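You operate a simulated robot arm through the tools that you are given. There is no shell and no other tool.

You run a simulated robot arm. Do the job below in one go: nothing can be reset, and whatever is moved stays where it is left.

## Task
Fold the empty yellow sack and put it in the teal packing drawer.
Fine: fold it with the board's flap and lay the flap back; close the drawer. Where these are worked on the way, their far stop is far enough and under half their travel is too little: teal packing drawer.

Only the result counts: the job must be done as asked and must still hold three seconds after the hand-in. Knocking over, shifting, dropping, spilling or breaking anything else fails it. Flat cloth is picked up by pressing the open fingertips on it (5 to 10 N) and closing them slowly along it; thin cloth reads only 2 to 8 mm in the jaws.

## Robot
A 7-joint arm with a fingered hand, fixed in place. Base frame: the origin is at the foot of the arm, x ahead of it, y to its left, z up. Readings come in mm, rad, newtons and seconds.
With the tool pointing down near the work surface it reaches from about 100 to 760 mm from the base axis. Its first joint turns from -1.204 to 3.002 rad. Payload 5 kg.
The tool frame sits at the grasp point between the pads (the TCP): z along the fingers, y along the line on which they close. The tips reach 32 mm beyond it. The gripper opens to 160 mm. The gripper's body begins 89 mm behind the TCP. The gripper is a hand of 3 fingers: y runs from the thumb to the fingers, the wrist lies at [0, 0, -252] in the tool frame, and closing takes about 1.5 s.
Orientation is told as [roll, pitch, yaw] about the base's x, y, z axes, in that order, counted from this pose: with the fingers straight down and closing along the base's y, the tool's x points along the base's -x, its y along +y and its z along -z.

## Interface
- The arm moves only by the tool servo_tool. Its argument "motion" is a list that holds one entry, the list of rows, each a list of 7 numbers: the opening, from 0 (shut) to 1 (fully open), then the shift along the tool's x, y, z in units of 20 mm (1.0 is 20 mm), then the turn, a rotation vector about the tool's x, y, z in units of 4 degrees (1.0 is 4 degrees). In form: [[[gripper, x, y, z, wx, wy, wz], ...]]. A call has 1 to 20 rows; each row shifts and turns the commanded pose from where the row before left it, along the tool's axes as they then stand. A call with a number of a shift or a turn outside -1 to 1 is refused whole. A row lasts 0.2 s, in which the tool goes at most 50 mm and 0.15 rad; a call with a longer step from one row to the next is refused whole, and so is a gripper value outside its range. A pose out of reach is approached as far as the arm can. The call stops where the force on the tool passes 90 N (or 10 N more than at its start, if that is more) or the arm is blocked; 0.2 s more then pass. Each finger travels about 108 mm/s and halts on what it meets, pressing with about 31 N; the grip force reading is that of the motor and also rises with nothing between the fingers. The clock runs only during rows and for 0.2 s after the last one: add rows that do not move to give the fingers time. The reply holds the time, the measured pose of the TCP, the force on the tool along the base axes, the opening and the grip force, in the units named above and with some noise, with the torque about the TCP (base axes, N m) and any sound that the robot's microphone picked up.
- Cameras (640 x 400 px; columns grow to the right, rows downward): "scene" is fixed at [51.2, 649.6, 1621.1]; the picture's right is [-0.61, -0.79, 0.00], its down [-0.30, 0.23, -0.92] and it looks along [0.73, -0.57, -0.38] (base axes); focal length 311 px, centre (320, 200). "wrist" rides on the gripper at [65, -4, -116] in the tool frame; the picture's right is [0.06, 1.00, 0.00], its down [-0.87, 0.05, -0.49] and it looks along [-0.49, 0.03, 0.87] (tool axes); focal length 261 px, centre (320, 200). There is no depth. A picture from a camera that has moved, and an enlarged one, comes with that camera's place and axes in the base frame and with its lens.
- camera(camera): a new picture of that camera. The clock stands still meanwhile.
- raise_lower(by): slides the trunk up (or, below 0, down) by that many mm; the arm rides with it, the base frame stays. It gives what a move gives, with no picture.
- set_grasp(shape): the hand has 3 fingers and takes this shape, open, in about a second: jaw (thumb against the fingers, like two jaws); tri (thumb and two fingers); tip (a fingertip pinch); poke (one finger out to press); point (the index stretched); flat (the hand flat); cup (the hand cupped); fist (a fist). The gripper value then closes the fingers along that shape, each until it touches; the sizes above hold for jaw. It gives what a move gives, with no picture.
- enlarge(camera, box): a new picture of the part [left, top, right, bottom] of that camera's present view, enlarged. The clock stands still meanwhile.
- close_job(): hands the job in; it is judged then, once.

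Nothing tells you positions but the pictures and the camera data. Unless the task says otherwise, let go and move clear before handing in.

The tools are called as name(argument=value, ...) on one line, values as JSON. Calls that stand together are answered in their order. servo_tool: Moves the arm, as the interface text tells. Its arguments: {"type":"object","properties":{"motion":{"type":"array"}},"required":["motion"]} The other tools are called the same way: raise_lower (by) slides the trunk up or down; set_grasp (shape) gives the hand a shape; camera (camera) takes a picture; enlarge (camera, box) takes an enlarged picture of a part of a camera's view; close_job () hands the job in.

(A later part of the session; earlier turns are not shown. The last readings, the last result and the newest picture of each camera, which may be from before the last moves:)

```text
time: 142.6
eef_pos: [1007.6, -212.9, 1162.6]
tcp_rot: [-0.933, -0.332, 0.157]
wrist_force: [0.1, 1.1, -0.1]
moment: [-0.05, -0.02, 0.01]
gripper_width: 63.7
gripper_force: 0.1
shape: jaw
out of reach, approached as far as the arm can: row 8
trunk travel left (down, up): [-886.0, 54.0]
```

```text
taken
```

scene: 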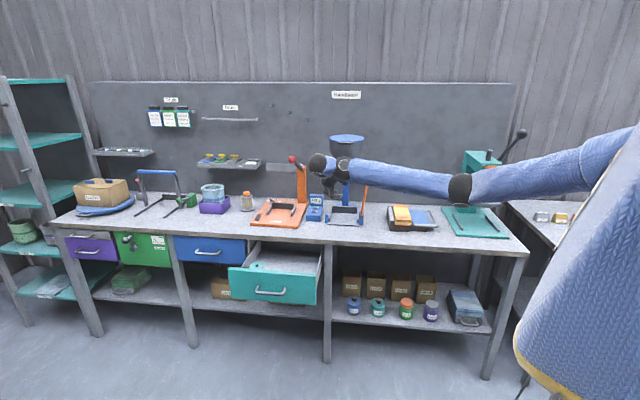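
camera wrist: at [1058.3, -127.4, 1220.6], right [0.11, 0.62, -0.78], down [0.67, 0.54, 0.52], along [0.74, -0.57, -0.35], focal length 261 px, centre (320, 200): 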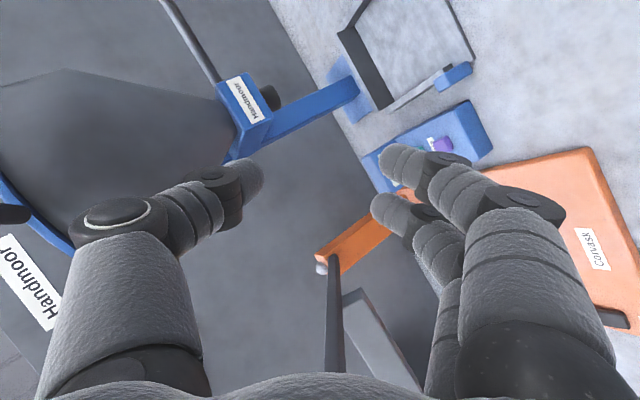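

The elbow is now swung out to the right side (good progress). I'll rotate the hand back to pointing down with the arm bent.

servo_tool(motion=[[[0.4, 0, 0.93, 0, -0.75, 0, 0], [0.4, 0, 0.93, 0, -0.75, 0, 0], [0.4, 0, 0.93, 0, -0.75, 0, 0], [0.4, 0, 0.93, 0, -0.75, 0, 0], [0.4, 0, 0.93, 0, -0.75, 0, 0], [0.4, 0, 0.93, 0, -0.75, 0, 0], [0.4, 0, 0.93, 0, -0.75, 0, 0], [0.4, 0, 0.93, 0, -0.75, 0, 0], [0.4, 0, 0.93, 0, -0.75, 0, 0], [0.4, 0, 0.93, 0, -0.75, 0, 0], [0.4, 0, 0.93, 0, -0.75, 0, 0], [0.4, 0, 0.93, 0, -0.75, 0, 0], [0.4, 0, 0.93, 0, -0.75, 0, 0], [0.4, 0, 0.93, 0, -0.75, 0, 0], [0.4, 0, 0.93, 0, -0.75, 0, 0], [0.4, 0, 0.93, 0, -0.75, 0, 0], [0.4, 0, 0.93, 0, -0.75, 0, 0], [0.4, 0, 0.93, 0, -0.75, 0, 0]]])

camera(camera="scene")

```text
time: 146.4
eef_pos: [1012.8, 77.4, 1017.6]
tcp_rot: [0.01, -0.329, 0.155]
wrist_force: [-0.1, 0.2, -0.3]
moment: [0.01, -0.02, 0.04]
gripper_width: 63.9
gripper_force: 0.0
shape: jaw
trunk travel left (down, up): [-886.0, 54.0]
```

```text
taken
```

scene: 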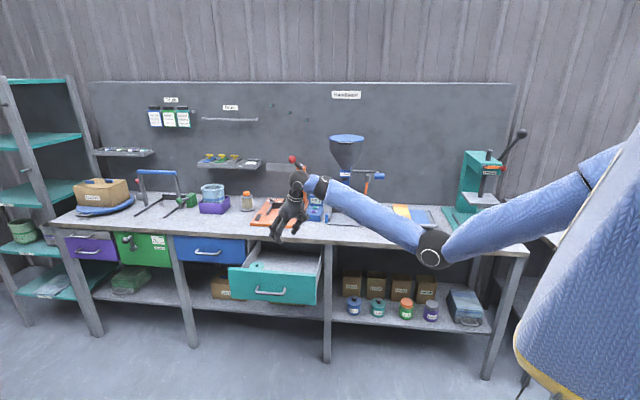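

The elbow follows the hand's swing with one forearm joint at its limit, so the way back must go via the left. I'll swing the hand to the left about the arm axis.

servo_tool(motion=[[[0.4, 0, 0.93, 0, -0.75, 0, 0], [0.4, 0, 0.93, 0, -0.75, 0, 0], [0.4, 0, 0.93, 0, -0.75, 0, 0], [0.4, 0, 0.93, 0, -0.75, 0, 0], [0.4, 0, 0.93, 0, -0.75, 0, 0], [0.4, 0, 0.93, 0, -0.75, 0, 0], [0.4, 0, 0.93, 0, -0.75, 0, 0], [0.4, 0, 0.93, 0, -0.75, 0, 0], [0.4, 0, 0.93, 0, -0.75, 0, 0], [0.4, 0, 0.93, 0, -0.75, 0, 0], [0.4, 0, 0.93, 0, -0.75, 0, 0], [0.4, 0, 0.93, 0, -0.75, 0, 0], [0.4, 0, 0.93, 0, -0.75, 0, 0], [0.4, 0, 0.93, 0, -0.75, 0, 0], [0.4, 0, 0.93, 0, -0.75, 0, 0], [0.4, 0, 0.93, 0, -0.75, 0, 0], [0.4, 0, 0.93, 0, -0.75, 0, 0], [0.4, 0, 0.93, 0, -0.75, 0, 0]]])

camera(camera="scene")

```text
time: 150.2
eef_pos: [921.2, 354.8, 1153.8]
tcp_rot: [0.952, -0.331, 0.155]
wrist_force: [-0.2, 0.3, -0.4]
moment: [0.01, 0.02, -0.02]
gripper_width: 64.0
gripper_force: 0.0
shape: jaw
trunk travel left (down, up): [-886.0, 54.0]
```

```text
taken
```

scene: 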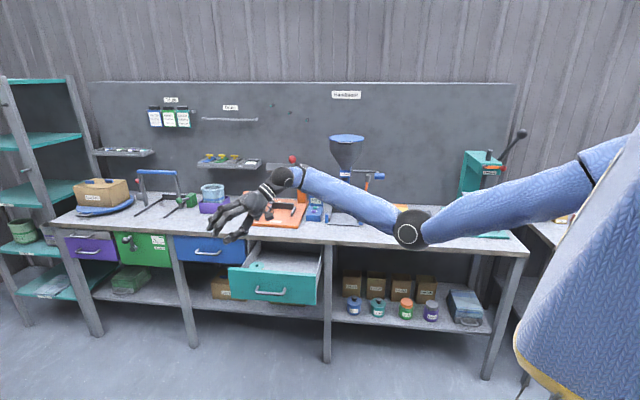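

servo_tool(motion=[[[0.4, 0, 0.93, 0, -0.75, 0, 0], [0.4, 0, 0.93, 0, -0.75, 0, 0], [0.4, 0, 0.93, 0, -0.75, 0, 0], [0.4, 0, 0.93, 0, -0.75, 0, 0], [0.4, 0, 0.93, 0, -0.75, 0, 0], [0.4, 0, 0.93, 0, -0.75, 0, 0], [0.4, 0, 0.93, 0, -0.75, 0, 0], [0.4, 0, 0.93, 0, -0.75, 0, 0], [0.4, 0, 0.93, 0, -0.75, 0, 0], [0.4, 0, 0.93, 0, -0.75, 0, 0], [0.4, 0, 0.93, 0, -0.75, 0, 0], [0.4, 0, 0.93, 0, -0.75, 0, 0]]])

camera(camera="scene")

```text
time: 152.8
eef_pos: [843.8, 416.4, 1350.1]
tcp_rot: [1.583, -0.331, 0.156]
wrist_force: [-1.1, 0.4, -0.4]
moment: [-0.03, -0.03, 0.01]
gripper_width: 64.1
gripper_force: 0.1
shape: jaw
trunk travel left (down, up): [-886.0, 54.0]
```

```text
taken
```

scene: 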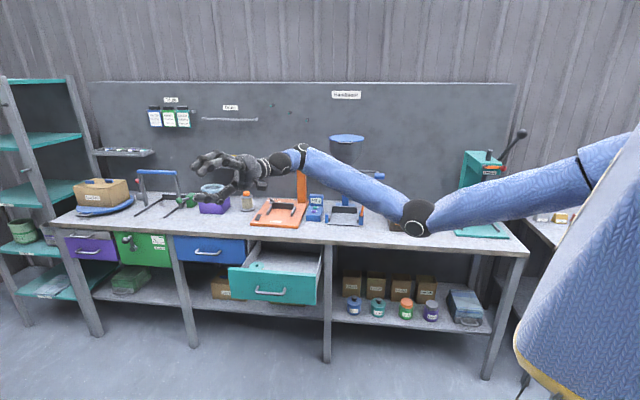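

The elbow seems to have moved to the left side. Now I'll swing the hand back towards down and watch whether the elbow stays.

servo_tool(motion=[[[0.4, 0, -0.93, 0, 0.75, 0, 0], [0.4, 0, -0.93, 0, 0.75, 0, 0], [0.4, 0, -0.93, 0, 0.75, 0, 0], [0.4, 0, -0.93, 0, 0.75, 0, 0], [0.4, 0, -0.93, 0, 0.75, 0, 0], [0.4, 0, -0.93, 0, 0.75, 0, 0], [0.4, 0, -0.93, 0, 0.75, 0, 0], [0.4, 0, -0.93, 0, 0.75, 0, 0], [0.4, 0, -0.93, 0, 0.75, 0, 0], [0.4, 0, -0.93, 0, 0.75, 0, 0], [0.4, 0, -0.93, 0, 0.75, 0, 0], [0.4, 0, -0.93, 0, 0.75, 0, 0], [0.4, 0, -0.93, 0, 0.75, 0, 0], [0.4, 0, -0.93, 0, 0.75, 0, 0], [0.4, 0, -0.93, 0, 0.75, 0, 0], [0.4, 0, -0.93, 0, 0.75, 0, 0], [0.4, 0, -0.93, 0, 0.75, 0, 0], [0.4, 0, -0.93, 0, 0.75, 0, 0], [0.4, 0, -0.93, 0, 0.75, 0, 0], [0.4, 0, -0.93, 0, 0.75, 0, 0]]])

camera(camera="scene")

```text
time: 157.0
eef_pos: [971.0, 267.1, 1053.2]
tcp_rot: [0.533, -0.33, 0.157]
wrist_force: [0.2, -0.8, -0.3]
moment: [-0.05, -0.01, -0.01]
gripper_width: 64.1
gripper_force: 0.0
shape: jaw
trunk travel left (down, up): [-886.0, 54.0]
```

```text
taken
```

scene: 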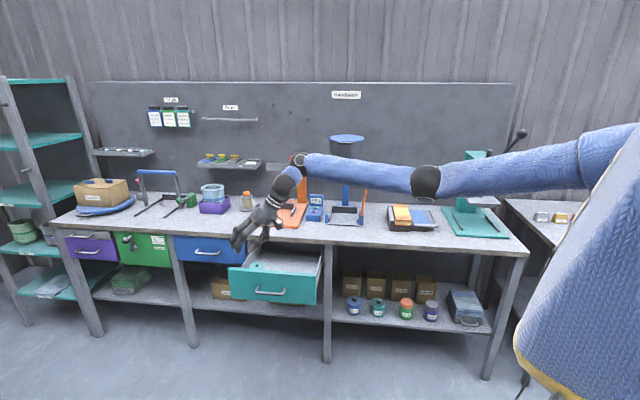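

The elbow is coming up. Continuing the swing back to vertical.

servo_tool(motion=[[[0.4, 0, -0.93, 0, 0.75, 0, 0], [0.4, 0, -0.93, 0, 0.75, 0, 0], [0.4, 0, -0.93, 0, 0.75, 0, 0], [0.4, 0, -0.93, 0, 0.75, 0, 0], [0.4, 0, -0.93, 0, 0.75, 0, 0], [0.4, 0, -0.93, 0, 0.75, 0, 0], [0.4, 0, -0.93, 0, 0.75, 0, 0], [0.4, 0, -0.93, 0, 0.75, 0, 0], [0.4, 0, -0.93, 0, 0.75, 0, 0], [0.4, 0, -0.93, 0, 0.75, 0, 0]]])

camera(camera="scene")

```text
time: 159.2
eef_pos: [1015.8, 94.4, 1001.8]
tcp_rot: [0.007, -0.329, 0.155]
wrist_force: [-0.9, 0.5, 0.5]
moment: [-0.03, 0.01, 0.01]
gripper_width: 63.9
gripper_force: 0.1
shape: jaw
trunk travel left (down, up): [-886.0, 54.0]
```

```text
taken
```

scene: 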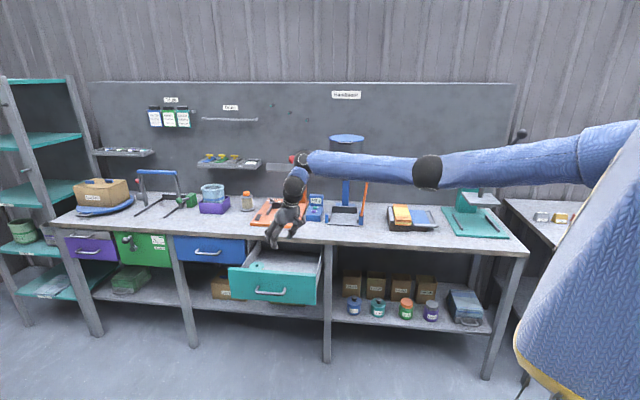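

The forearm is level again and the hand points nearly down. I'll make it vertical, lift a bit, and yaw it square to the bench.

servo_tool(motion=[[[0.4, 0, 0, -0.5, 0, 1, 0], [0.4, 0, 0, -0.5, 0, 1, 0], [0.4, 0, 0, -0.5, 0, 1, 0], [0.4, 0, 0, -0.5, 0, 1, 0], [0.4, 0, 0, -0.5, 0, 0.7, 0], [0.4, 0.5, -0.9, 0, 0, 0, 1], [0.4, 0.5, -0.9, 0, 0, 0, 1], [0.4, 0.5, -0.9, 0, 0, 0, 1], [0.4, 0.5, -0.9, 0, 0, 0, 1], [0.4, 0.5, -0.9, 0, 0, 0, 1], [0.4, 0.4, -0.9, 0, 0, 0, 1], [0.4, 0.3, -0.9, 0, 0, 0, 1], [0.4, 0.2, -0.9, 0, 0, 0, 1], [0.4, 0.1, -0.9, 0, 0, 0, 1], [0.4, 0, -0.9, 0, 0, 0, 1], [0.4, 0, -0.9, 0, 0, 0, 1], [0.4, 0, -0.9, 0, 0, 0, 1], [0.4, 0, -0.9, 0, 0, 0, 1], [0.4, 0, 0, 0, 0, 0, 0.5]]])

camera(camera="scene")

camera(camera="wrist")

```text
time: 163.2
eef_pos: [1036.4, -54.1, 1041.8]
tcp_rot: [0.006, 0.006, -0.784]
wrist_force: [0.8, -0.2, -0.3]
moment: [0.0, 0.0, 0.04]
gripper_width: 63.5
gripper_force: 0.1
shape: jaw
out of reach, approached as far as the arm can: row 5, 6, 7, 8, 9, 10, 11, 12, 13, 14, 15, 16, 17, 18
trunk travel left (down, up): [-886.0, 54.0]
```

```text
taken
```

scene: 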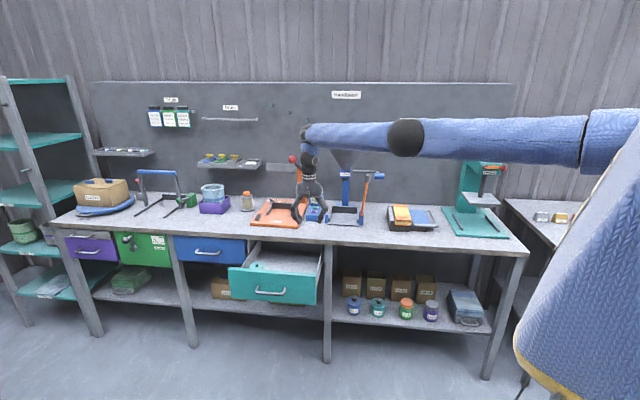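

```text
taken
camera wrist: at [987.2, -12.1, 1158.5], right [0.66, 0.75, 0.01], down [0.65, -0.58, 0.49], along [0.37, -0.32, -0.87], focal length 261 px, centre (320, 200)
```

wrist: 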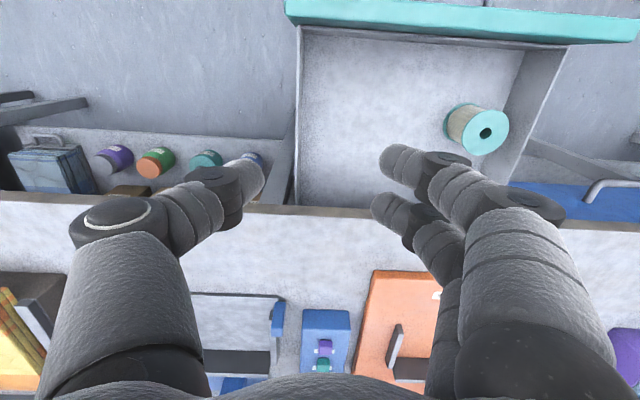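

The hand is vertical and square to the bench again, and I can see into the open drawer (spool on its left side). Now I'll go along the front of the bench to the folding board.

servo_tool(motion=[[[0.4, 1, -0.7, 0, 0, 0, 0], [0.4, 1, -0.7, 0, 0, 0, 0], [0.4, 1, -1, 0, 0, 0, 0], [0.4, 1, -1, 0, 0, 0, 0], [0.4, 0, -1, 0, 0, 0, 0], [0.4, 0, -1, 0, 0, 0, 0], [0.4, 0, -1, 0, 0, 0, 0], [0.4, 0, -1, 0, 0, 0, 0], [0.4, 0, -1, 0, 0, 0, 0], [0.4, 0, -1, 0, 0, 0, 0], [0.4, 0, -1, 0, 0, 0, 0], [0.4, 0, -1, 0, 0, 0, 0], [0.4, 0, -1, 0, 0, 0, 0], [0.4, 0, -1, 0, 0, 0, 0], [0.4, 0, -1, 0, 0, 0, 0], [0.4, 0, -1, 0, 0, 0, 0], [0.4, 0, -1, 0, 0, 0, 0], [0.4, 0, -1, 0, 0, 0, 0], [0.4, 0, -1, 0, 0, 0, 0], [0.4, 0, -1, 0, 0, 0, 0]]])

camera(camera="scene")

```text
time: 167.4
eef_pos: [705.7, -274.3, 1040.0]
tcp_rot: [0.01, 0.003, -0.785]
wrist_force: [-0.4, 0.1, 0.4]
moment: [0.0, 0.0, 0.01]
gripper_width: 64.2
gripper_force: 0.0
shape: jaw
out of reach, approached as far as the arm can: row 1
trunk travel left (down, up): [-886.0, 54.0]
```

```text
taken
```

scene: 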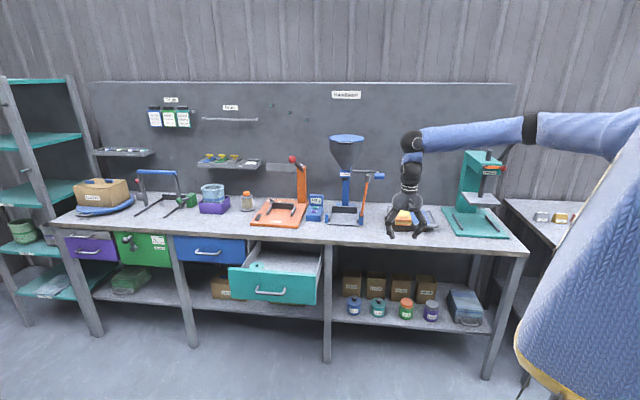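

The elbow is up again. I'll re-balance: raise the hand relative to the trunk and lower the trunk, keeping the hand height, for better reach over the board.

servo_tool(motion=[[[0.4, 0, 0, -1, 0, 0, 0], [0.4, 0, 0, -1, 0, 0, 0], [0.4, 0, 0, -1, 0, 0, 0], [0.4, 0, 0, -1, 0, 0, 0], [0.4, 0, 0, -1, 0, 0, 0], [0.4, 0, 0, -1, 0, 0, 0], [0.4, 0, 0, -1, 0, 0, 0], [0.4, 0, 0, -1, 0, 0, 0], [0.4, 0, 0, -1, 0, 0, 0], [0.4, 0, 0, -1, 0, 0, 0], [0.4, 0, 0, -1, 0, 0, 0], [0.4, 0, 0, -1, 0, 0, 0]]])

raise_lower(by=-236)

servo_tool(motion=[[[0.7, -1, -0.15, 0, 0, 0, 0], [0.9, -1, -0.15, 0, 0, 0, 0], [1.0, -1, -0.15, 0, 0, 0, 0], [1.0, -1, -0.15, 0, 0, 0, 0], [1.0, -1, -0.15, 0, 0, 0, 0], [1.0, -1, -0.15, 0, 0, 0, 0], [1.0, -1, -0.15, 0, 0, 0, 0], [1.0, -1, -0.15, 0, 0, 0, 0], [1.0, -1, -0.15, 0, 0, 0, 0], [1.0, -1, -0.15, 0, 0, 0, 0], [1.0, -1, -0.15, 0, 0, 0, 0], [1.0, -1, -0.15, 0, 0, 0, 0]]])

camera(camera="wrist")

camera(camera="scene")

```text
time: 170.0
eef_pos: [704.6, -277.7, 1280.4]
tcp_rot: [0.006, 0.006, -0.783]
wrist_force: [-0.2, 0.2, 0.4]
moment: [-0.01, -0.01, -0.01]
gripper_width: 64.0
gripper_force: 0.1
shape: jaw
trunk travel left (down, up): [-886.0, 54.0]
```

```text
time: 172.4
eef_pos: [705.3, -277.5, 1043.5]
tcp_rot: [0.007, 0.005, -0.783]
wrist_force: [-0.5, -0.6, -0.8]
moment: [0.01, 0.02, 0.02]
gripper_width: 64.0
gripper_force: 0.1
shape: jaw
trunk travel left (down, up): [-650.0, 290.0]
```

```text
time: 175.1
eef_pos: [850.4, -472.9, 1041.6]
tcp_rot: [0.008, 0.008, -0.783]
wrist_force: [1.1, 0.0, 0.0]
moment: [0.0, 0.01, -0.01]
gripper_width: 159.9
gripper_force: 0.0
shape: jaw
trunk travel left (down, up): [-650.0, 290.0]
```

```text
taken
camera wrist: at [801.3, -429.4, 1157.5], right [0.66, 0.75, 0.01], down [0.65, -0.58, 0.49], along [0.37, -0.32, -0.87], focal length 261 px, centre (320, 200)
```

wrist: 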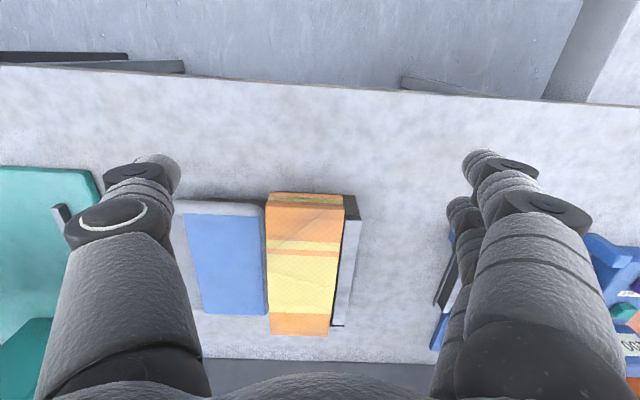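

```text
taken
```

scene: 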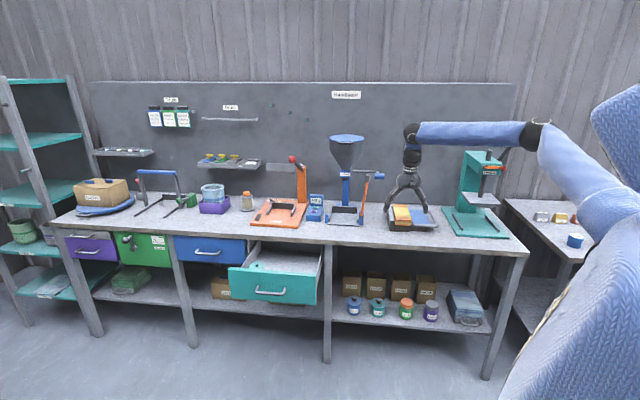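

enlarge(camera="wrist", box=[170, 170, 410, 345])

enlarge(camera="scene", box=[370, 190, 450, 240])

```text
2.29 times, centred on (290, 258) of wrist
camera zoom: at [801.3, -429.4, 1157.5], right [0.66, 0.75, 0.01], down [0.65, -0.58, 0.49], along [0.37, -0.32, -0.87], focal length 596 px, centre (389, 69)
```

zoom: 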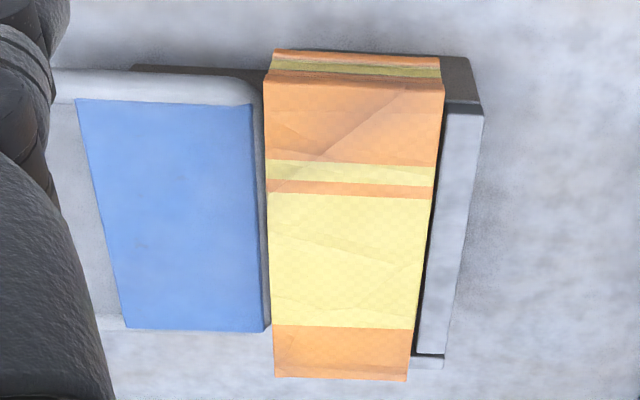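

```text
8.00 times, centred on (410, 215) of scene
camera zoom: at [51.2, 649.6, 1621.1], right [-0.61, -0.79, 0.0], down [-0.3, 0.23, -0.92], along [0.73, -0.57, -0.38], focal length 2488 px, centre (-400, 80)
```

zoom: 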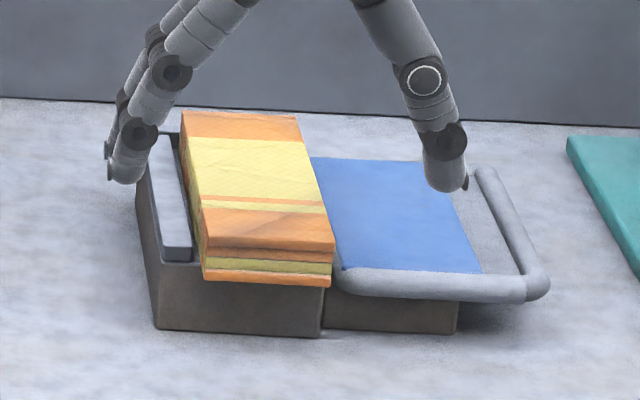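

The folded sack spans s≈220–295, n≈998–1190, top z≈950, with a low strip just left of it. I'll move over its middle, opening about 110 mm, staying above.

servo_tool(motion=[[[0.9, -1, -0.1, 0, 0, 0, 0], [0.8, -1, -0.1, 0, 0, 0, 0], [0.7, -1, -0.1, 0, 0, 0, 0], [0.7, -1, -0.1, 0, 0, 0, 0], [0.7, -1, -0.1, 0, 0, 0, 0], [0.7, -1, 0, 0, 0, 0, 0], [0.7, -0.2, 0, 0.5, 0, 0, 0], [0.7, 0, 0, 0.5, 0, 0, 0], [0.7, 0, 0, 0, 0, 0, 0]]])

camera(camera="wrist")

enlarge(camera="scene", box=[370, 180, 450, 230])

```text
time: 177.1
eef_pos: [929.5, -566.2, 1021.2]
tcp_rot: [0.007, 0.006, -0.784]
wrist_force: [0.0, 0.2, -0.3]
moment: [-0.02, 0.02, -0.03]
gripper_width: 112.5
gripper_force: 0.1
shape: jaw
trunk travel left (down, up): [-650.0, 290.0]
```

```text
taken
camera wrist: at [880.8, -523.7, 1137.5], right [0.66, 0.75, 0.01], down [0.65, -0.58, 0.49], along [0.37, -0.32, -0.87], focal length 261 px, centre (320, 200)
```

wrist: 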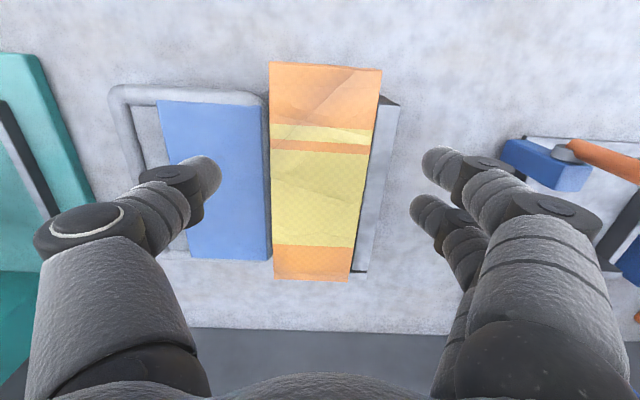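

```text
8.00 times, centred on (410, 205) of scene
camera zoom: at [51.2, 649.6, 1621.1], right [-0.61, -0.79, 0.0], down [-0.3, 0.23, -0.92], along [0.73, -0.57, -0.38], focal length 2488 px, centre (-400, 160)
```

zoom: 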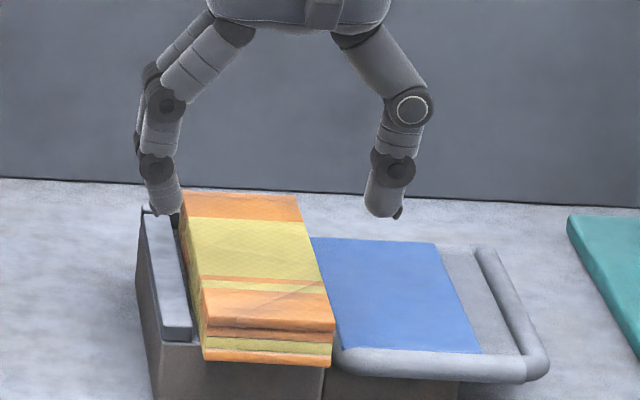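

Centered within 2 mm. Descending to 976 and checking the tips against the strip.

servo_tool(motion=[[[0.66, 0, 0.1, 0.75, 0, 0, 0], [0.62, 0, 0, 0.75, 0, 0, 0], [0.62, 0, 0, 0.75, 0, 0, 0], [0.62, 0, 0, 0, 0, 0, 0]]])

enlarge(camera="wrist", box=[200, 90, 440, 240])

enlarge(camera="scene", box=[370, 190, 450, 240])

```text
time: 178.1
eef_pos: [931.7, -565.7, 977.0]
tcp_rot: [0.005, 0.005, -0.783]
wrist_force: [-0.7, -0.4, -0.6]
moment: [0.0, -0.03, 0.0]
gripper_width: 99.7
gripper_force: 0.0
shape: jaw
trunk travel left (down, up): [-650.0, 290.0]
```

```text
2.67 times, centred on (320, 165) of wrist
camera zoom: at [883.0, -521.5, 1093.2], right [0.66, 0.75, 0.01], down [0.65, -0.58, 0.49], along [0.37, -0.32, -0.87], focal length 695 px, centre (320, 293)
```

zoom: 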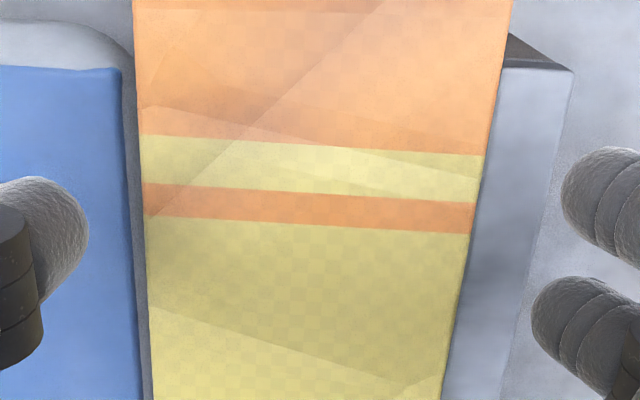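

```text
8.00 times, centred on (410, 215) of scene
camera zoom: at [51.2, 649.6, 1621.1], right [-0.61, -0.79, 0.0], down [-0.3, 0.23, -0.92], along [0.73, -0.57, -0.38], focal length 2488 px, centre (-400, 80)
```

zoom: 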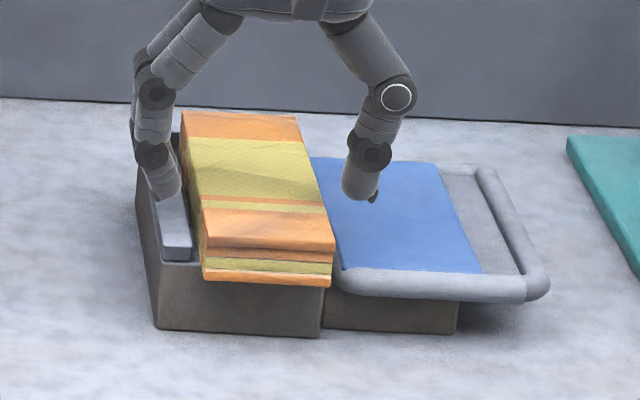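

servo_tool(motion=[[[0.6, 0, -0.1, 0.3, 0, 0, 0], [0.58, 0, 0, 0.3, 0, 0, 0], [0.58, 0, 0, 0, 0, 0, 0]]])

enlarge(camera="wrist", box=[200, 90, 440, 240])

enlarge(camera="scene", box=[370, 190, 450, 240])

```text
time: 178.8
eef_pos: [931.9, -565.4, 964.7]
tcp_rot: [0.008, 0.005, -0.783]
wrist_force: [-0.2, 0.3, -0.4]
moment: [-0.01, -0.01, 0.02]
gripper_width: 93.3
gripper_force: 0.0
shape: jaw
trunk travel left (down, up): [-650.0, 290.0]
```

```text
2.67 times, centred on (320, 165) of wrist
camera zoom: at [881.6, -523.3, 1080.6], right [0.66, 0.75, 0.01], down [0.65, -0.58, 0.49], along [0.37, -0.32, -0.87], focal length 695 px, centre (320, 293)
```

zoom: 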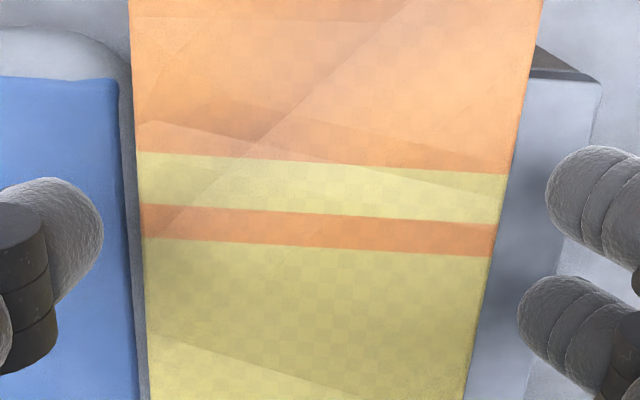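

```text
8.00 times, centred on (410, 215) of scene
camera zoom: at [51.2, 649.6, 1621.1], right [-0.61, -0.79, 0.0], down [-0.3, 0.23, -0.92], along [0.73, -0.57, -0.38], focal length 2488 px, centre (-400, 80)
```

zoom: 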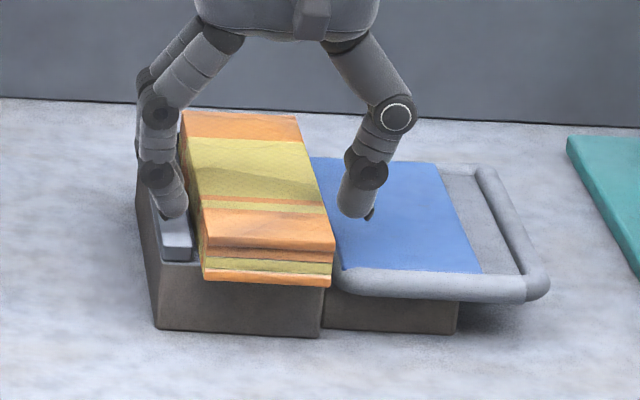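

The tips are a few mm above the strip. I'll go 3 mm lower and close slowly on the sack's sides.

servo_tool(motion=[[[0.56, 0, -0.05, 0.15, 0, 0, 0], [0.54, 0, 0, 0, 0, 0, 0], [0.52, 0, 0, 0, 0, 0, 0], [0.5, 0, 0, 0, 0, 0, 0], [0.48, 0, 0, 0, 0, 0, 0], [0.46, 0, 0, 0, 0, 0, 0], [0.44, 0, 0, 0, 0, 0, 0], [0.42, 0, 0, 0, 0, 0, 0], [0.42, 0, 0, 0, 0, 0, 0]]])

enlarge(camera="wrist", box=[200, 90, 440, 240])

enlarge(camera="scene", box=[370, 190, 450, 240])

```text
time: 180.8
eef_pos: [929.9, -566.9, 960.6]
tcp_rot: [0.006, 0.009, -0.784]
wrist_force: [-0.9, -0.3, -0.1]
moment: [-0.02, -0.04, 0.0]
gripper_width: 73.2
gripper_force: 31.0
shape: jaw
trunk travel left (down, up): [-650.0, 290.0]
```

```text
2.67 times, centred on (320, 165) of wrist
camera zoom: at [881.0, -524.0, 1077.4], right [0.66, 0.75, 0.01], down [0.65, -0.58, 0.49], along [0.37, -0.32, -0.87], focal length 695 px, centre (320, 293)
```

zoom: 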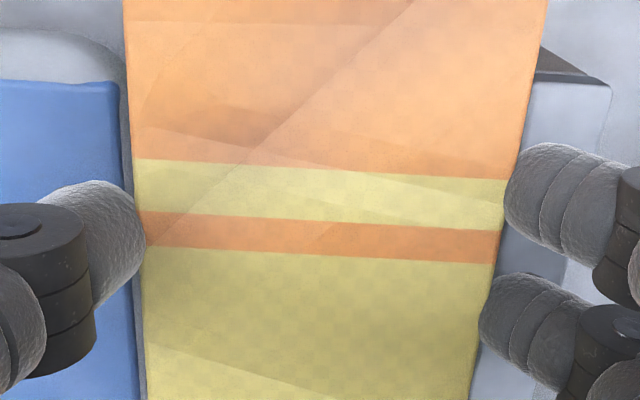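

```text
8.00 times, centred on (410, 215) of scene
camera zoom: at [51.2, 649.6, 1621.1], right [-0.61, -0.79, 0.0], down [-0.3, 0.23, -0.92], along [0.73, -0.57, -0.38], focal length 2488 px, centre (-400, 80)
```

zoom: 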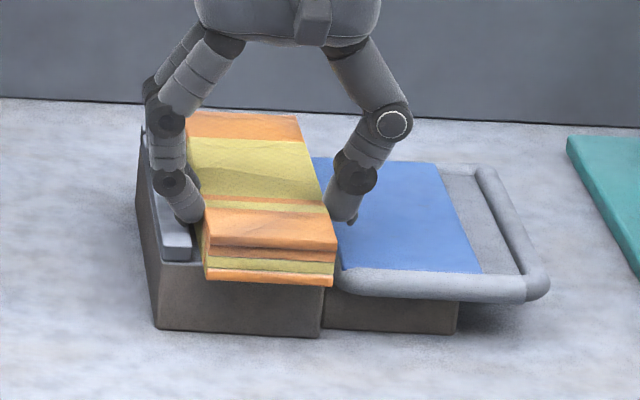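

The fingers stopped on the sack at 73 mm with full grip force. I'll hold and lift slowly.

servo_tool(motion=[[[0.3, 0, 0, 0, 0, 0, 0], [0.2, 0, 0, 0, 0, 0, 0], [0.2, 0, 0, -0.3, 0, 0, 0], [0.2, 0, 0, -0.4, 0, 0, 0], [0.2, 0, 0, -0.5, 0, 0, 0], [0.2, 0, 0, 0, 0, 0, 0]]])

enlarge(camera="scene", box=[370, 180, 450, 230])

```text
time: 182.2
eef_pos: [929.6, -567.0, 983.2]
tcp_rot: [0.007, 0.006, -0.784]
wrist_force: [-0.3, -0.5, -1.2]
moment: [0.04, 0.07, 0.01]
gripper_width: 73.4
gripper_force: 30.7
shape: jaw
trunk travel left (down, up): [-650.0, 290.0]
```

```text
8.00 times, centred on (410, 205) of scene
camera zoom: at [51.2, 649.6, 1621.1], right [-0.61, -0.79, 0.0], down [-0.3, 0.23, -0.92], along [0.73, -0.57, -0.38], focal length 2488 px, centre (-400, 160)
```

zoom: 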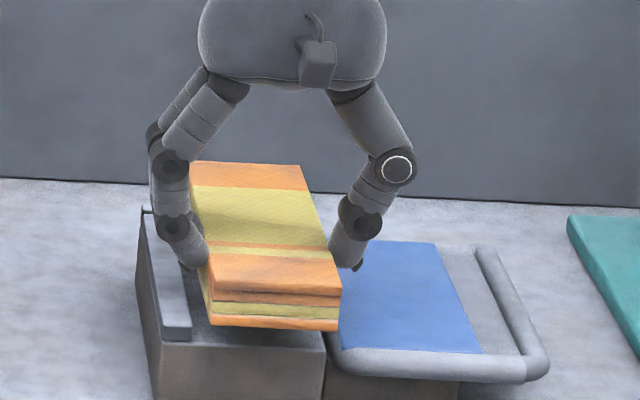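

The sack is lifted as one packet. I'll raise it further and carry it back off the bench.

servo_tool(motion=[[[0.2, 0, 0, -0.7, 0, 0, 0], [0.2, 0, 0, -0.8, 0, 0, 0], [0.2, 0, 0, -0.8, 0, 0, 0], [0.2, 0, 0, -0.8, 0, 0, 0], [0.2, 0.4, 0, -0.5, 0, 0, 0], [0.2, 0.7, 0, 0, 0, 0, 0], [0.2, 0.8, 0, 0, 0, 0, 0], [0.2, 0.8, 0, 0, 0, 0, 0], [0.2, 0.8, 0, 0, 0, 0, 0], [0.2, 0.8, 0, 0, 0, 0, 0], [0.2, 0.8, 0, 0, 0, 0, 0], [0.2, 0.8, 0, 0, 0, 0, 0], [0.2, 0.8, 0, 0, 0, 0, 0], [0.2, 0.8, 0, 0, 0, 0, 0], [0.2, 0.8, 0, 0, 0, 0, 0], [0.2, 0.8, 0, 0, 0, 0, 0], [0.2, 0.8, 0, 0, 0, 0, 0], [0.2, 0.8, 0, 0, 0, 0, 0], [0.2, 0.8, 0, 0, 0, 0, 0], [0.2, 0.8, 0, 0, 0, 0, 0]]])

camera(camera="scene")

```text
time: 186.4
eef_pos: [755.8, -395.6, 1059.7]
tcp_rot: [0.007, 0.006, -0.783]
wrist_force: [0.3, 0.5, 0.0]
moment: [0.01, 0.01, -0.02]
gripper_width: 73.0
gripper_force: 30.8
shape: jaw
trunk travel left (down, up): [-650.0, 290.0]
```

```text
taken
```

scene: 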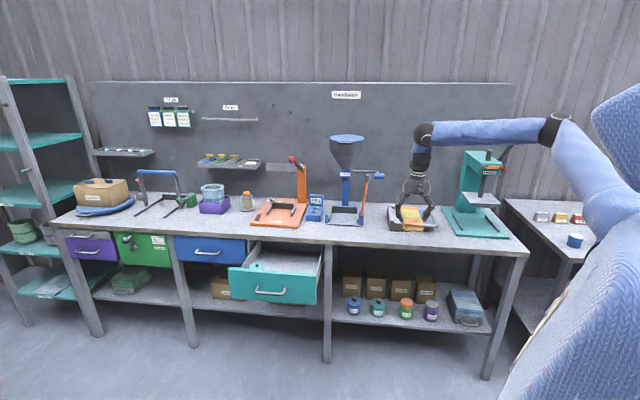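

Carrying on: back off to n≈690 and along the bench front towards the drawer.

servo_tool(motion=[[[0.2, 0.8, 0.5, 0, 0, 0, 0], [0.2, 0.8, 0.7, 0, 0, 0, 0], [0.2, 0.8, 0.9, 0, 0, 0, 0], [0.2, 0.8, 0.9, 0, 0, 0, 0], [0.2, 0.8, 1, 0, 0, 0, 0], [0.2, 0.8, 1, 0, 0, 0, 0], [0.2, 0.8, 1, 0, 0, 0, 0], [0.2, 0.4, 1, 0, 0, 0, 0], [0.2, 0, 1, 0, 0, 0, 0], [0.2, 0, 1, 0, 0, 0, 0], [0.2, 0, 1, 0, 0, 0, 0], [0.2, 0, 1, 0, 0, 0, 0], [0.2, 0, 1, 0, 0, 0, 0], [0.2, 0, 1, 0, 0, 0, 0], [0.2, 0, 1, 0, 0, 0, 0], [0.2, 0, 1, 0, 0, 0, 0], [0.2, 0, 1, 0, 0, 0, 0], [0.2, 0, 1, 0, 0, 0, 0], [0.2, 0, 1, 0, 0, 0, 0], [0.2, 0, 0.8, 0, 0, 0, 0]]])

camera(camera="scene")

```text
time: 190.7
eef_pos: [936.3, -42.3, 1063.1]
tcp_rot: [0.008, 0.006, -0.785]
wrist_force: [0.5, 0.1, 0.2]
moment: [0.01, 0.0, 0.03]
gripper_width: 73.1
gripper_force: 31.2
shape: jaw
trunk travel left (down, up): [-650.0, 290.0]
```

```text
taken
```

scene: 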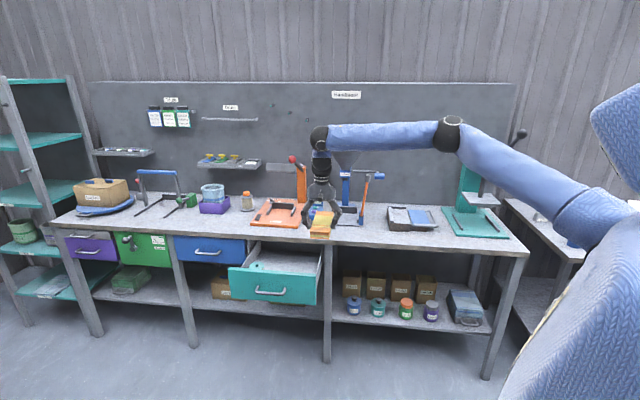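

Now I'll turn the sack by 90° so that its long side runs along the drawer's width.

servo_tool(motion=[[[0.2, 0, 0, 0, 0, 0, -1], [0.2, 0, 0, 0, 0, 0, -1], [0.2, 0, 0, 0, 0, 0, -1], [0.2, 0, 0, 0, 0, 0, -1], [0.2, 0, 0, 0, 0, 0, -1], [0.2, 0, 0, 0, 0, 0, -1], [0.2, 0, 0, 0, 0, 0, -1], [0.2, 0, 0, 0, 0, 0, -1], [0.2, 0, 0, 0, 0, 0, -1], [0.2, 0, 0, 0, 0, 0, -1], [0.2, 0, 0, 0, 0, 0, -1], [0.2, 0, 0, 0, 0, 0, -1], [0.2, 0, 0, 0, 0, 0, -1], [0.2, 0, 0, 0, 0, 0, -1], [0.2, 0, 0, 0, 0, 0, -1], [0.2, 0, 0, 0, 0, 0, -1], [0.2, 0, 0, 0, 0, 0, -1], [0.2, 0, 0, 0, 0, 0, -1], [0.2, 0, 0, 0, 0, 0, -1], [0.2, 0, 0, 0, 0, 0, -1]]])

camera(camera="wrist")

camera(camera="scene")

```text
time: 194.8
eef_pos: [936.2, -43.0, 1061.7]
tcp_rot: [0.008, -0.008, 0.615]
wrist_force: [-0.3, 0.1, -1.8]
moment: [0.02, 0.02, -0.03]
gripper_width: 73.2
gripper_force: 30.6
shape: jaw
trunk travel left (down, up): [-650.0, 290.0]
```

```text
taken
camera wrist: at [885.2, -83.7, 1177.5], right [-0.63, 0.78, 0.01], down [0.68, 0.54, 0.5], along [0.38, 0.32, -0.87], focal length 261 px, centre (320, 200)
```

wrist: 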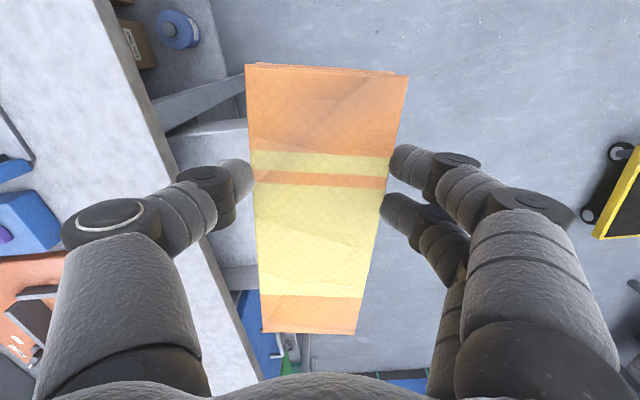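

```text
taken
```

scene: 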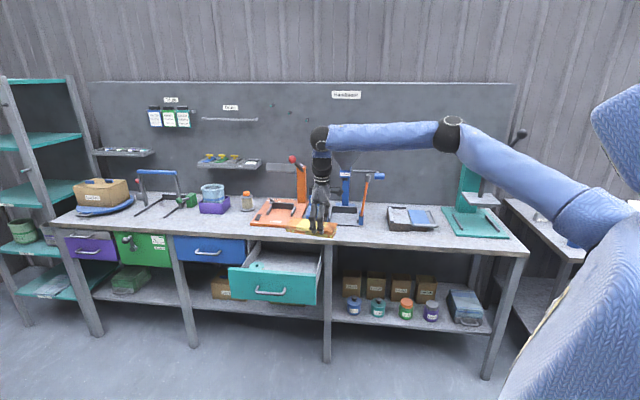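

servo_tool(motion=[[[0.2, 0, 0, 0, 0, 0, -1], [0.2, 0, 0, 0, 0, 0, -1], [0.2, 0, 0, 0, 0, 0, -0.44], [0.2, -0.81, -0.52, 0, 0, 0, 0], [0.2, -0.81, -0.52, 0, 0, 0, 0], [0.2, -0.81, -0.52, 0, 0, 0, 0], [0.2, -0.81, -0.52, 0, 0, 0, 0], [0.2, -0.81, -0.52, 0, 0, 0, 0], [0.2, -0.81, -0.52, 0, 0, 0, 0], [0.2, -0.81, -0.52, 0, 0, 0, 0], [0.2, 0, 0, 0, 0, 0, 0]]])

camera(camera="wrist")

camera(camera="scene")

```text
time: 197.2
eef_pos: [1052.8, -10.7, 1060.6]
tcp_rot: [0.004, -0.007, 0.783]
wrist_force: [0.2, 0.3, -1.2]
moment: [-0.05, 0.04, 0.02]
gripper_width: 73.4
gripper_force: 30.8
shape: jaw
out of reach, approached as far as the arm can: row 10
trunk travel left (down, up): [-650.0, 290.0]
```

```text
taken
camera wrist: at [1008.3, -60.4, 1176.1], right [-0.75, 0.66, 0.01], down [0.58, 0.65, 0.5], along [0.33, 0.38, -0.87], focal length 261 px, centre (320, 200)
```

wrist: 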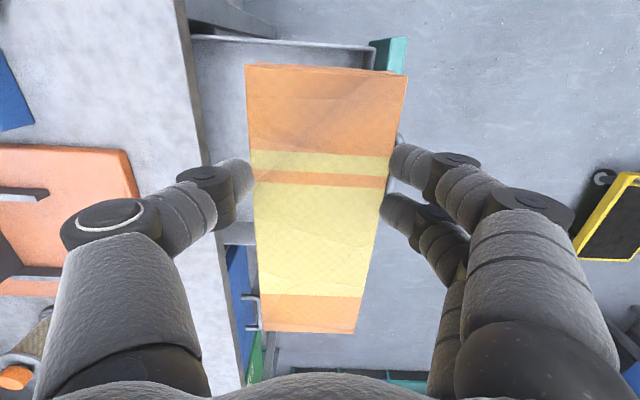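

```text
taken
```

scene: 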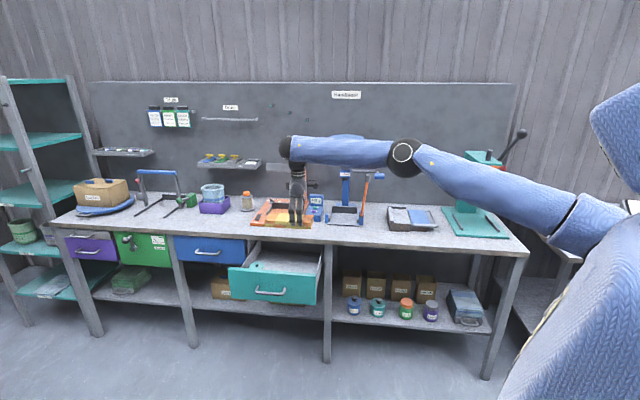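

The sack is above the open drawer. I'll lower by arm first (which gains reach), then shift slightly inward, checking with pictures.

servo_tool(motion=[[[0.2, 0, 0, 0.9, 0, 0, 0], [0.2, 0, 0, 0.9, 0, 0, 0], [0.2, 0, 0, 0.9, 0, 0, 0], [0.2, 0, 0, 0.9, 0, 0, 0], [0.2, 0, 0, 0.9, 0, 0, 0], [0.2, -0.2, -0.4, 0.5, 0, 0, 0], [0.2, -0.2, -0.4, 0, 0, 0, 0], [0.2, 0, 0, 0, 0, 0, 0]]])

enlarge(camera="scene", box=[216, 200, 360, 290])

camera(camera="wrist")

```text
time: 199.1
eef_pos: [1065.6, -18.3, 960.2]
tcp_rot: [0.005, -0.008, 0.781]
wrist_force: [0.4, -0.2, -0.4]
moment: [0.01, -0.01, 0.03]
gripper_width: 73.4
gripper_force: 30.8
shape: jaw
out of reach, approached as far as the arm can: row 7
trunk travel left (down, up): [-650.0, 290.0]
```

```text
4.44 times, centred on (288, 245) of scene
camera zoom: at [51.2, 649.6, 1621.1], right [-0.61, -0.79, 0.0], down [-0.3, 0.23, -0.92], along [0.73, -0.57, -0.38], focal length 1382 px, centre (462, 0)
```

zoom: 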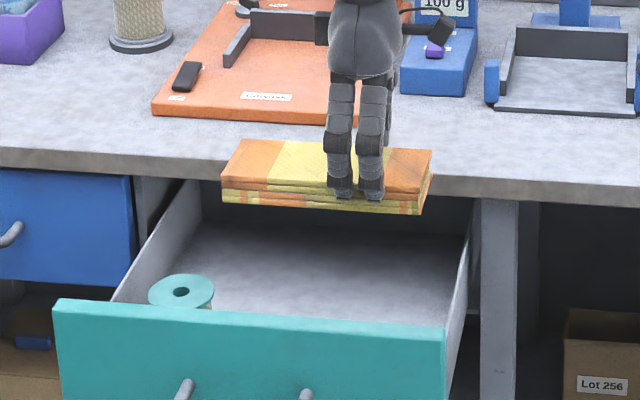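

```text
taken
camera wrist: at [1021.3, -66.3, 1076.2], right [-0.75, 0.66, 0.01], down [0.58, 0.65, 0.5], along [0.33, 0.38, -0.87], focal length 261 px, centre (320, 200)
```

wrist: 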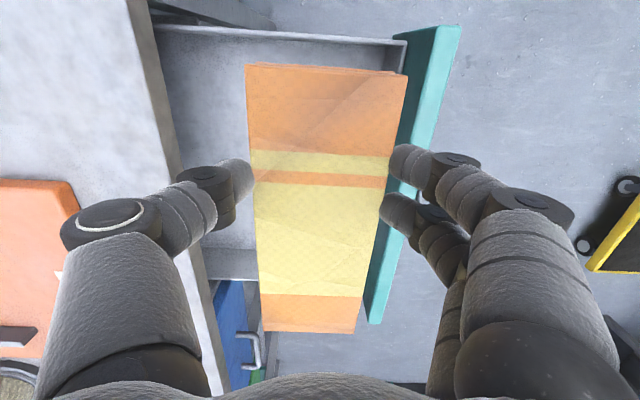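

The sack lines up with the drawer. I'll tilt the hand 8° and shift 22 mm inward for clearance from the drawer front, then lower the trunk in stages.

servo_tool(motion=[[[0.2, 0, 0, 0, 0.7, 0, 0], [0.2, 0, 0, 0, 0.7, 0, 0], [0.2, 0, -0.3, 0, 0.6, 0, 0], [0.2, 0, -0.4, 0, 0, 0, 0], [0.2, 0, -0.4, 0, 0, 0, 0], [0.2, 0, 0, 0, 0, 0, 0]]])

raise_lower(by=-110)

camera(camera="wrist")

enlarge(camera="scene", box=[216, 210, 360, 300])

```text
time: 200.4
eef_pos: [1079.8, -32.6, 962.3]
tcp_rot: [-0.136, -0.007, 0.783]
wrist_force: [-0.4, -0.1, -1.1]
moment: [-0.03, 0.04, 0.0]
gripper_width: 73.0
gripper_force: 30.7
shape: jaw
trunk travel left (down, up): [-650.0, 290.0]
```

```text
time: 201.9
eef_pos: [1079.5, -32.8, 854.5]
tcp_rot: [-0.133, -0.007, 0.782]
wrist_force: [0.4, -0.2, -0.4]
moment: [-0.04, 0.01, 0.04]
gripper_width: 73.1
gripper_force: 31.1
shape: jaw
trunk travel left (down, up): [-540.0, 400.0]
```

```text
taken
camera wrist: at [1025.3, -69.8, 969.0], right [-0.74, 0.66, -0.13], down [0.53, 0.69, 0.49], along [0.41, 0.29, -0.86], focal length 261 px, centre (320, 200)
```

wrist: 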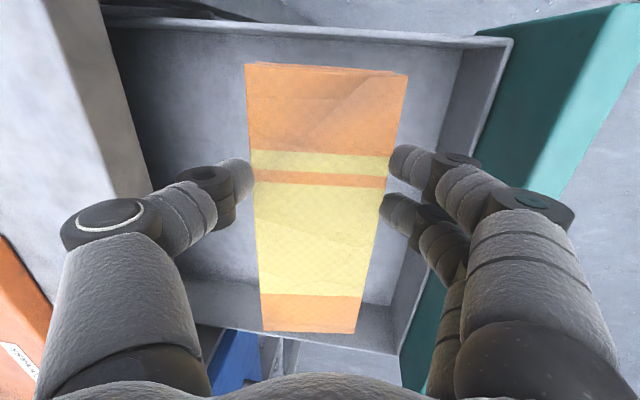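

```text
4.44 times, centred on (288, 255) of scene
camera zoom: at [51.2, 649.6, 1621.1], right [-0.61, -0.79, 0.0], down [-0.3, 0.23, -0.92], along [0.73, -0.57, -0.38], focal length 1382 px, centre (462, -44)
```

zoom: 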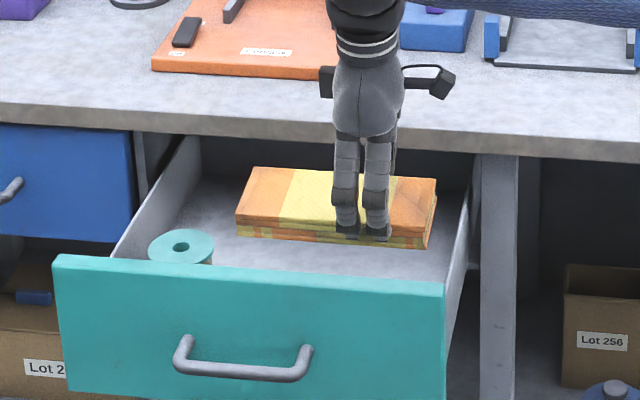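

Clear on all sides. Lowering another 80 mm into the drawer.

raise_lower(by=-80)

camera(camera="wrist")

enlarge(camera="scene", box=[216, 210, 360, 300])

```text
time: 203.0
eef_pos: [1080.1, -31.5, 774.5]
tcp_rot: [-0.134, -0.007, 0.783]
wrist_force: [0.7, 0.0, -0.5]
moment: [0.02, 0.03, -0.02]
gripper_width: 73.2
gripper_force: 31.0
shape: jaw
trunk travel left (down, up): [-460.0, 480.0]
```

```text
taken
camera wrist: at [1025.2, -69.8, 889.0], right [-0.74, 0.66, -0.13], down [0.53, 0.69, 0.49], along [0.41, 0.29, -0.86], focal length 261 px, centre (320, 200)
```

wrist: 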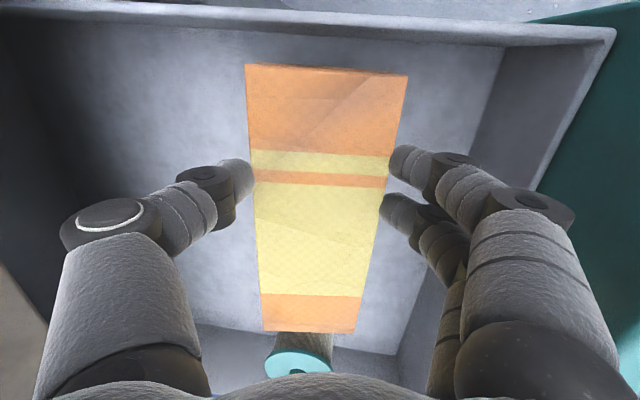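

```text
4.44 times, centred on (288, 255) of scene
camera zoom: at [51.2, 649.6, 1621.1], right [-0.61, -0.79, 0.0], down [-0.3, 0.23, -0.92], along [0.73, -0.57, -0.38], focal length 1382 px, centre (462, -44)
```

zoom: 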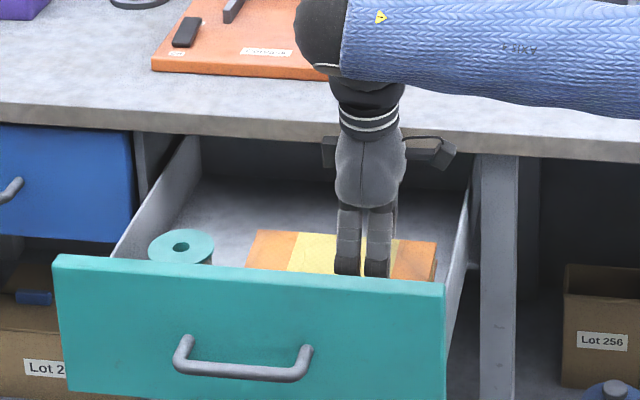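

Spool is well clear (about 50 mm). Lowering 30 mm more, then feeling for the floor with small steps.

raise_lower(by=-30)

servo_tool(motion=[[[0.2, 0, 0, 0.25, 0, 0, 0], [0.2, 0, 0, 0.25, 0, 0, 0], [0.2, 0, 0, 0, 0, 0, 0]]])

enlarge(camera="scene", box=[216, 210, 360, 300])

camera(camera="wrist")

```text
time: 203.8
eef_pos: [1080.2, -32.6, 743.4]
tcp_rot: [-0.135, -0.006, 0.78]
wrist_force: [1.1, 0.2, -0.1]
moment: [0.0, 0.0, 0.01]
gripper_width: 73.2
gripper_force: 31.2
shape: jaw
trunk travel left (down, up): [-430.0, 510.0]
```

```text
time: 204.6
eef_pos: [1082.4, -35.1, 733.6]
tcp_rot: [-0.136, -0.007, 0.783]
wrist_force: [0.2, 0.5, -0.7]
moment: [-0.01, 0.03, -0.01]
gripper_width: 72.9
gripper_force: 30.9
shape: jaw
trunk travel left (down, up): [-430.0, 510.0]
```

```text
4.44 times, centred on (288, 255) of scene
camera zoom: at [51.2, 649.6, 1621.1], right [-0.61, -0.79, 0.0], down [-0.3, 0.23, -0.92], along [0.73, -0.57, -0.38], focal length 1382 px, centre (462, -44)
```

zoom: 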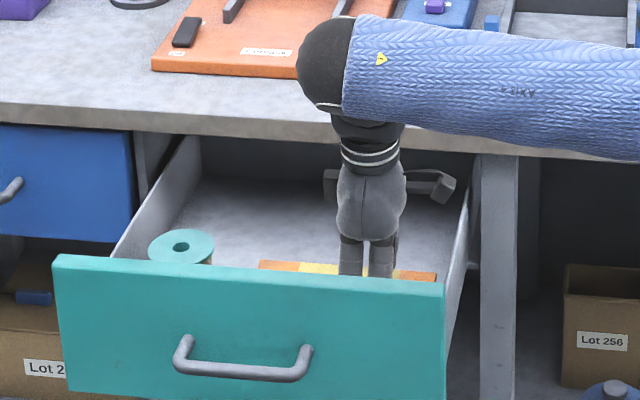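

```text
taken
camera wrist: at [1026.6, -70.7, 848.6], right [-0.74, 0.66, -0.13], down [0.53, 0.7, 0.49], along [0.41, 0.29, -0.86], focal length 261 px, centre (320, 200)
```

wrist: 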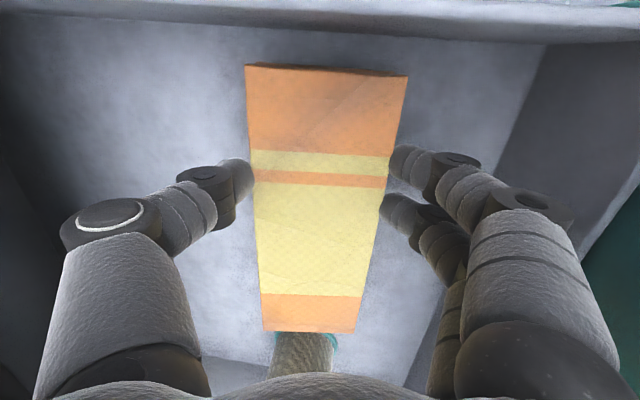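

No contact yet. A few more small steps down.

servo_tool(motion=[[[0.2, 0, 0, 0.2, 0, 0, 0], [0.2, 0, 0, 0.2, 0, 0, 0], [0.2, 0, 0, 0.2, 0, 0, 0], [0.2, 0, 0, 0, 0, 0, 0]]])

```text
time: 205.6
eef_pos: [1080.8, -34.9, 725.3]
tcp_rot: [-0.136, -0.01, 0.781]
wrist_force: [2.3, 1.8, 30.2]
moment: [0.66, 0.58, 0.07]
gripper_width: 73.7
gripper_force: 31.2
shape: jaw
trunk travel left (down, up): [-430.0, 510.0]
```

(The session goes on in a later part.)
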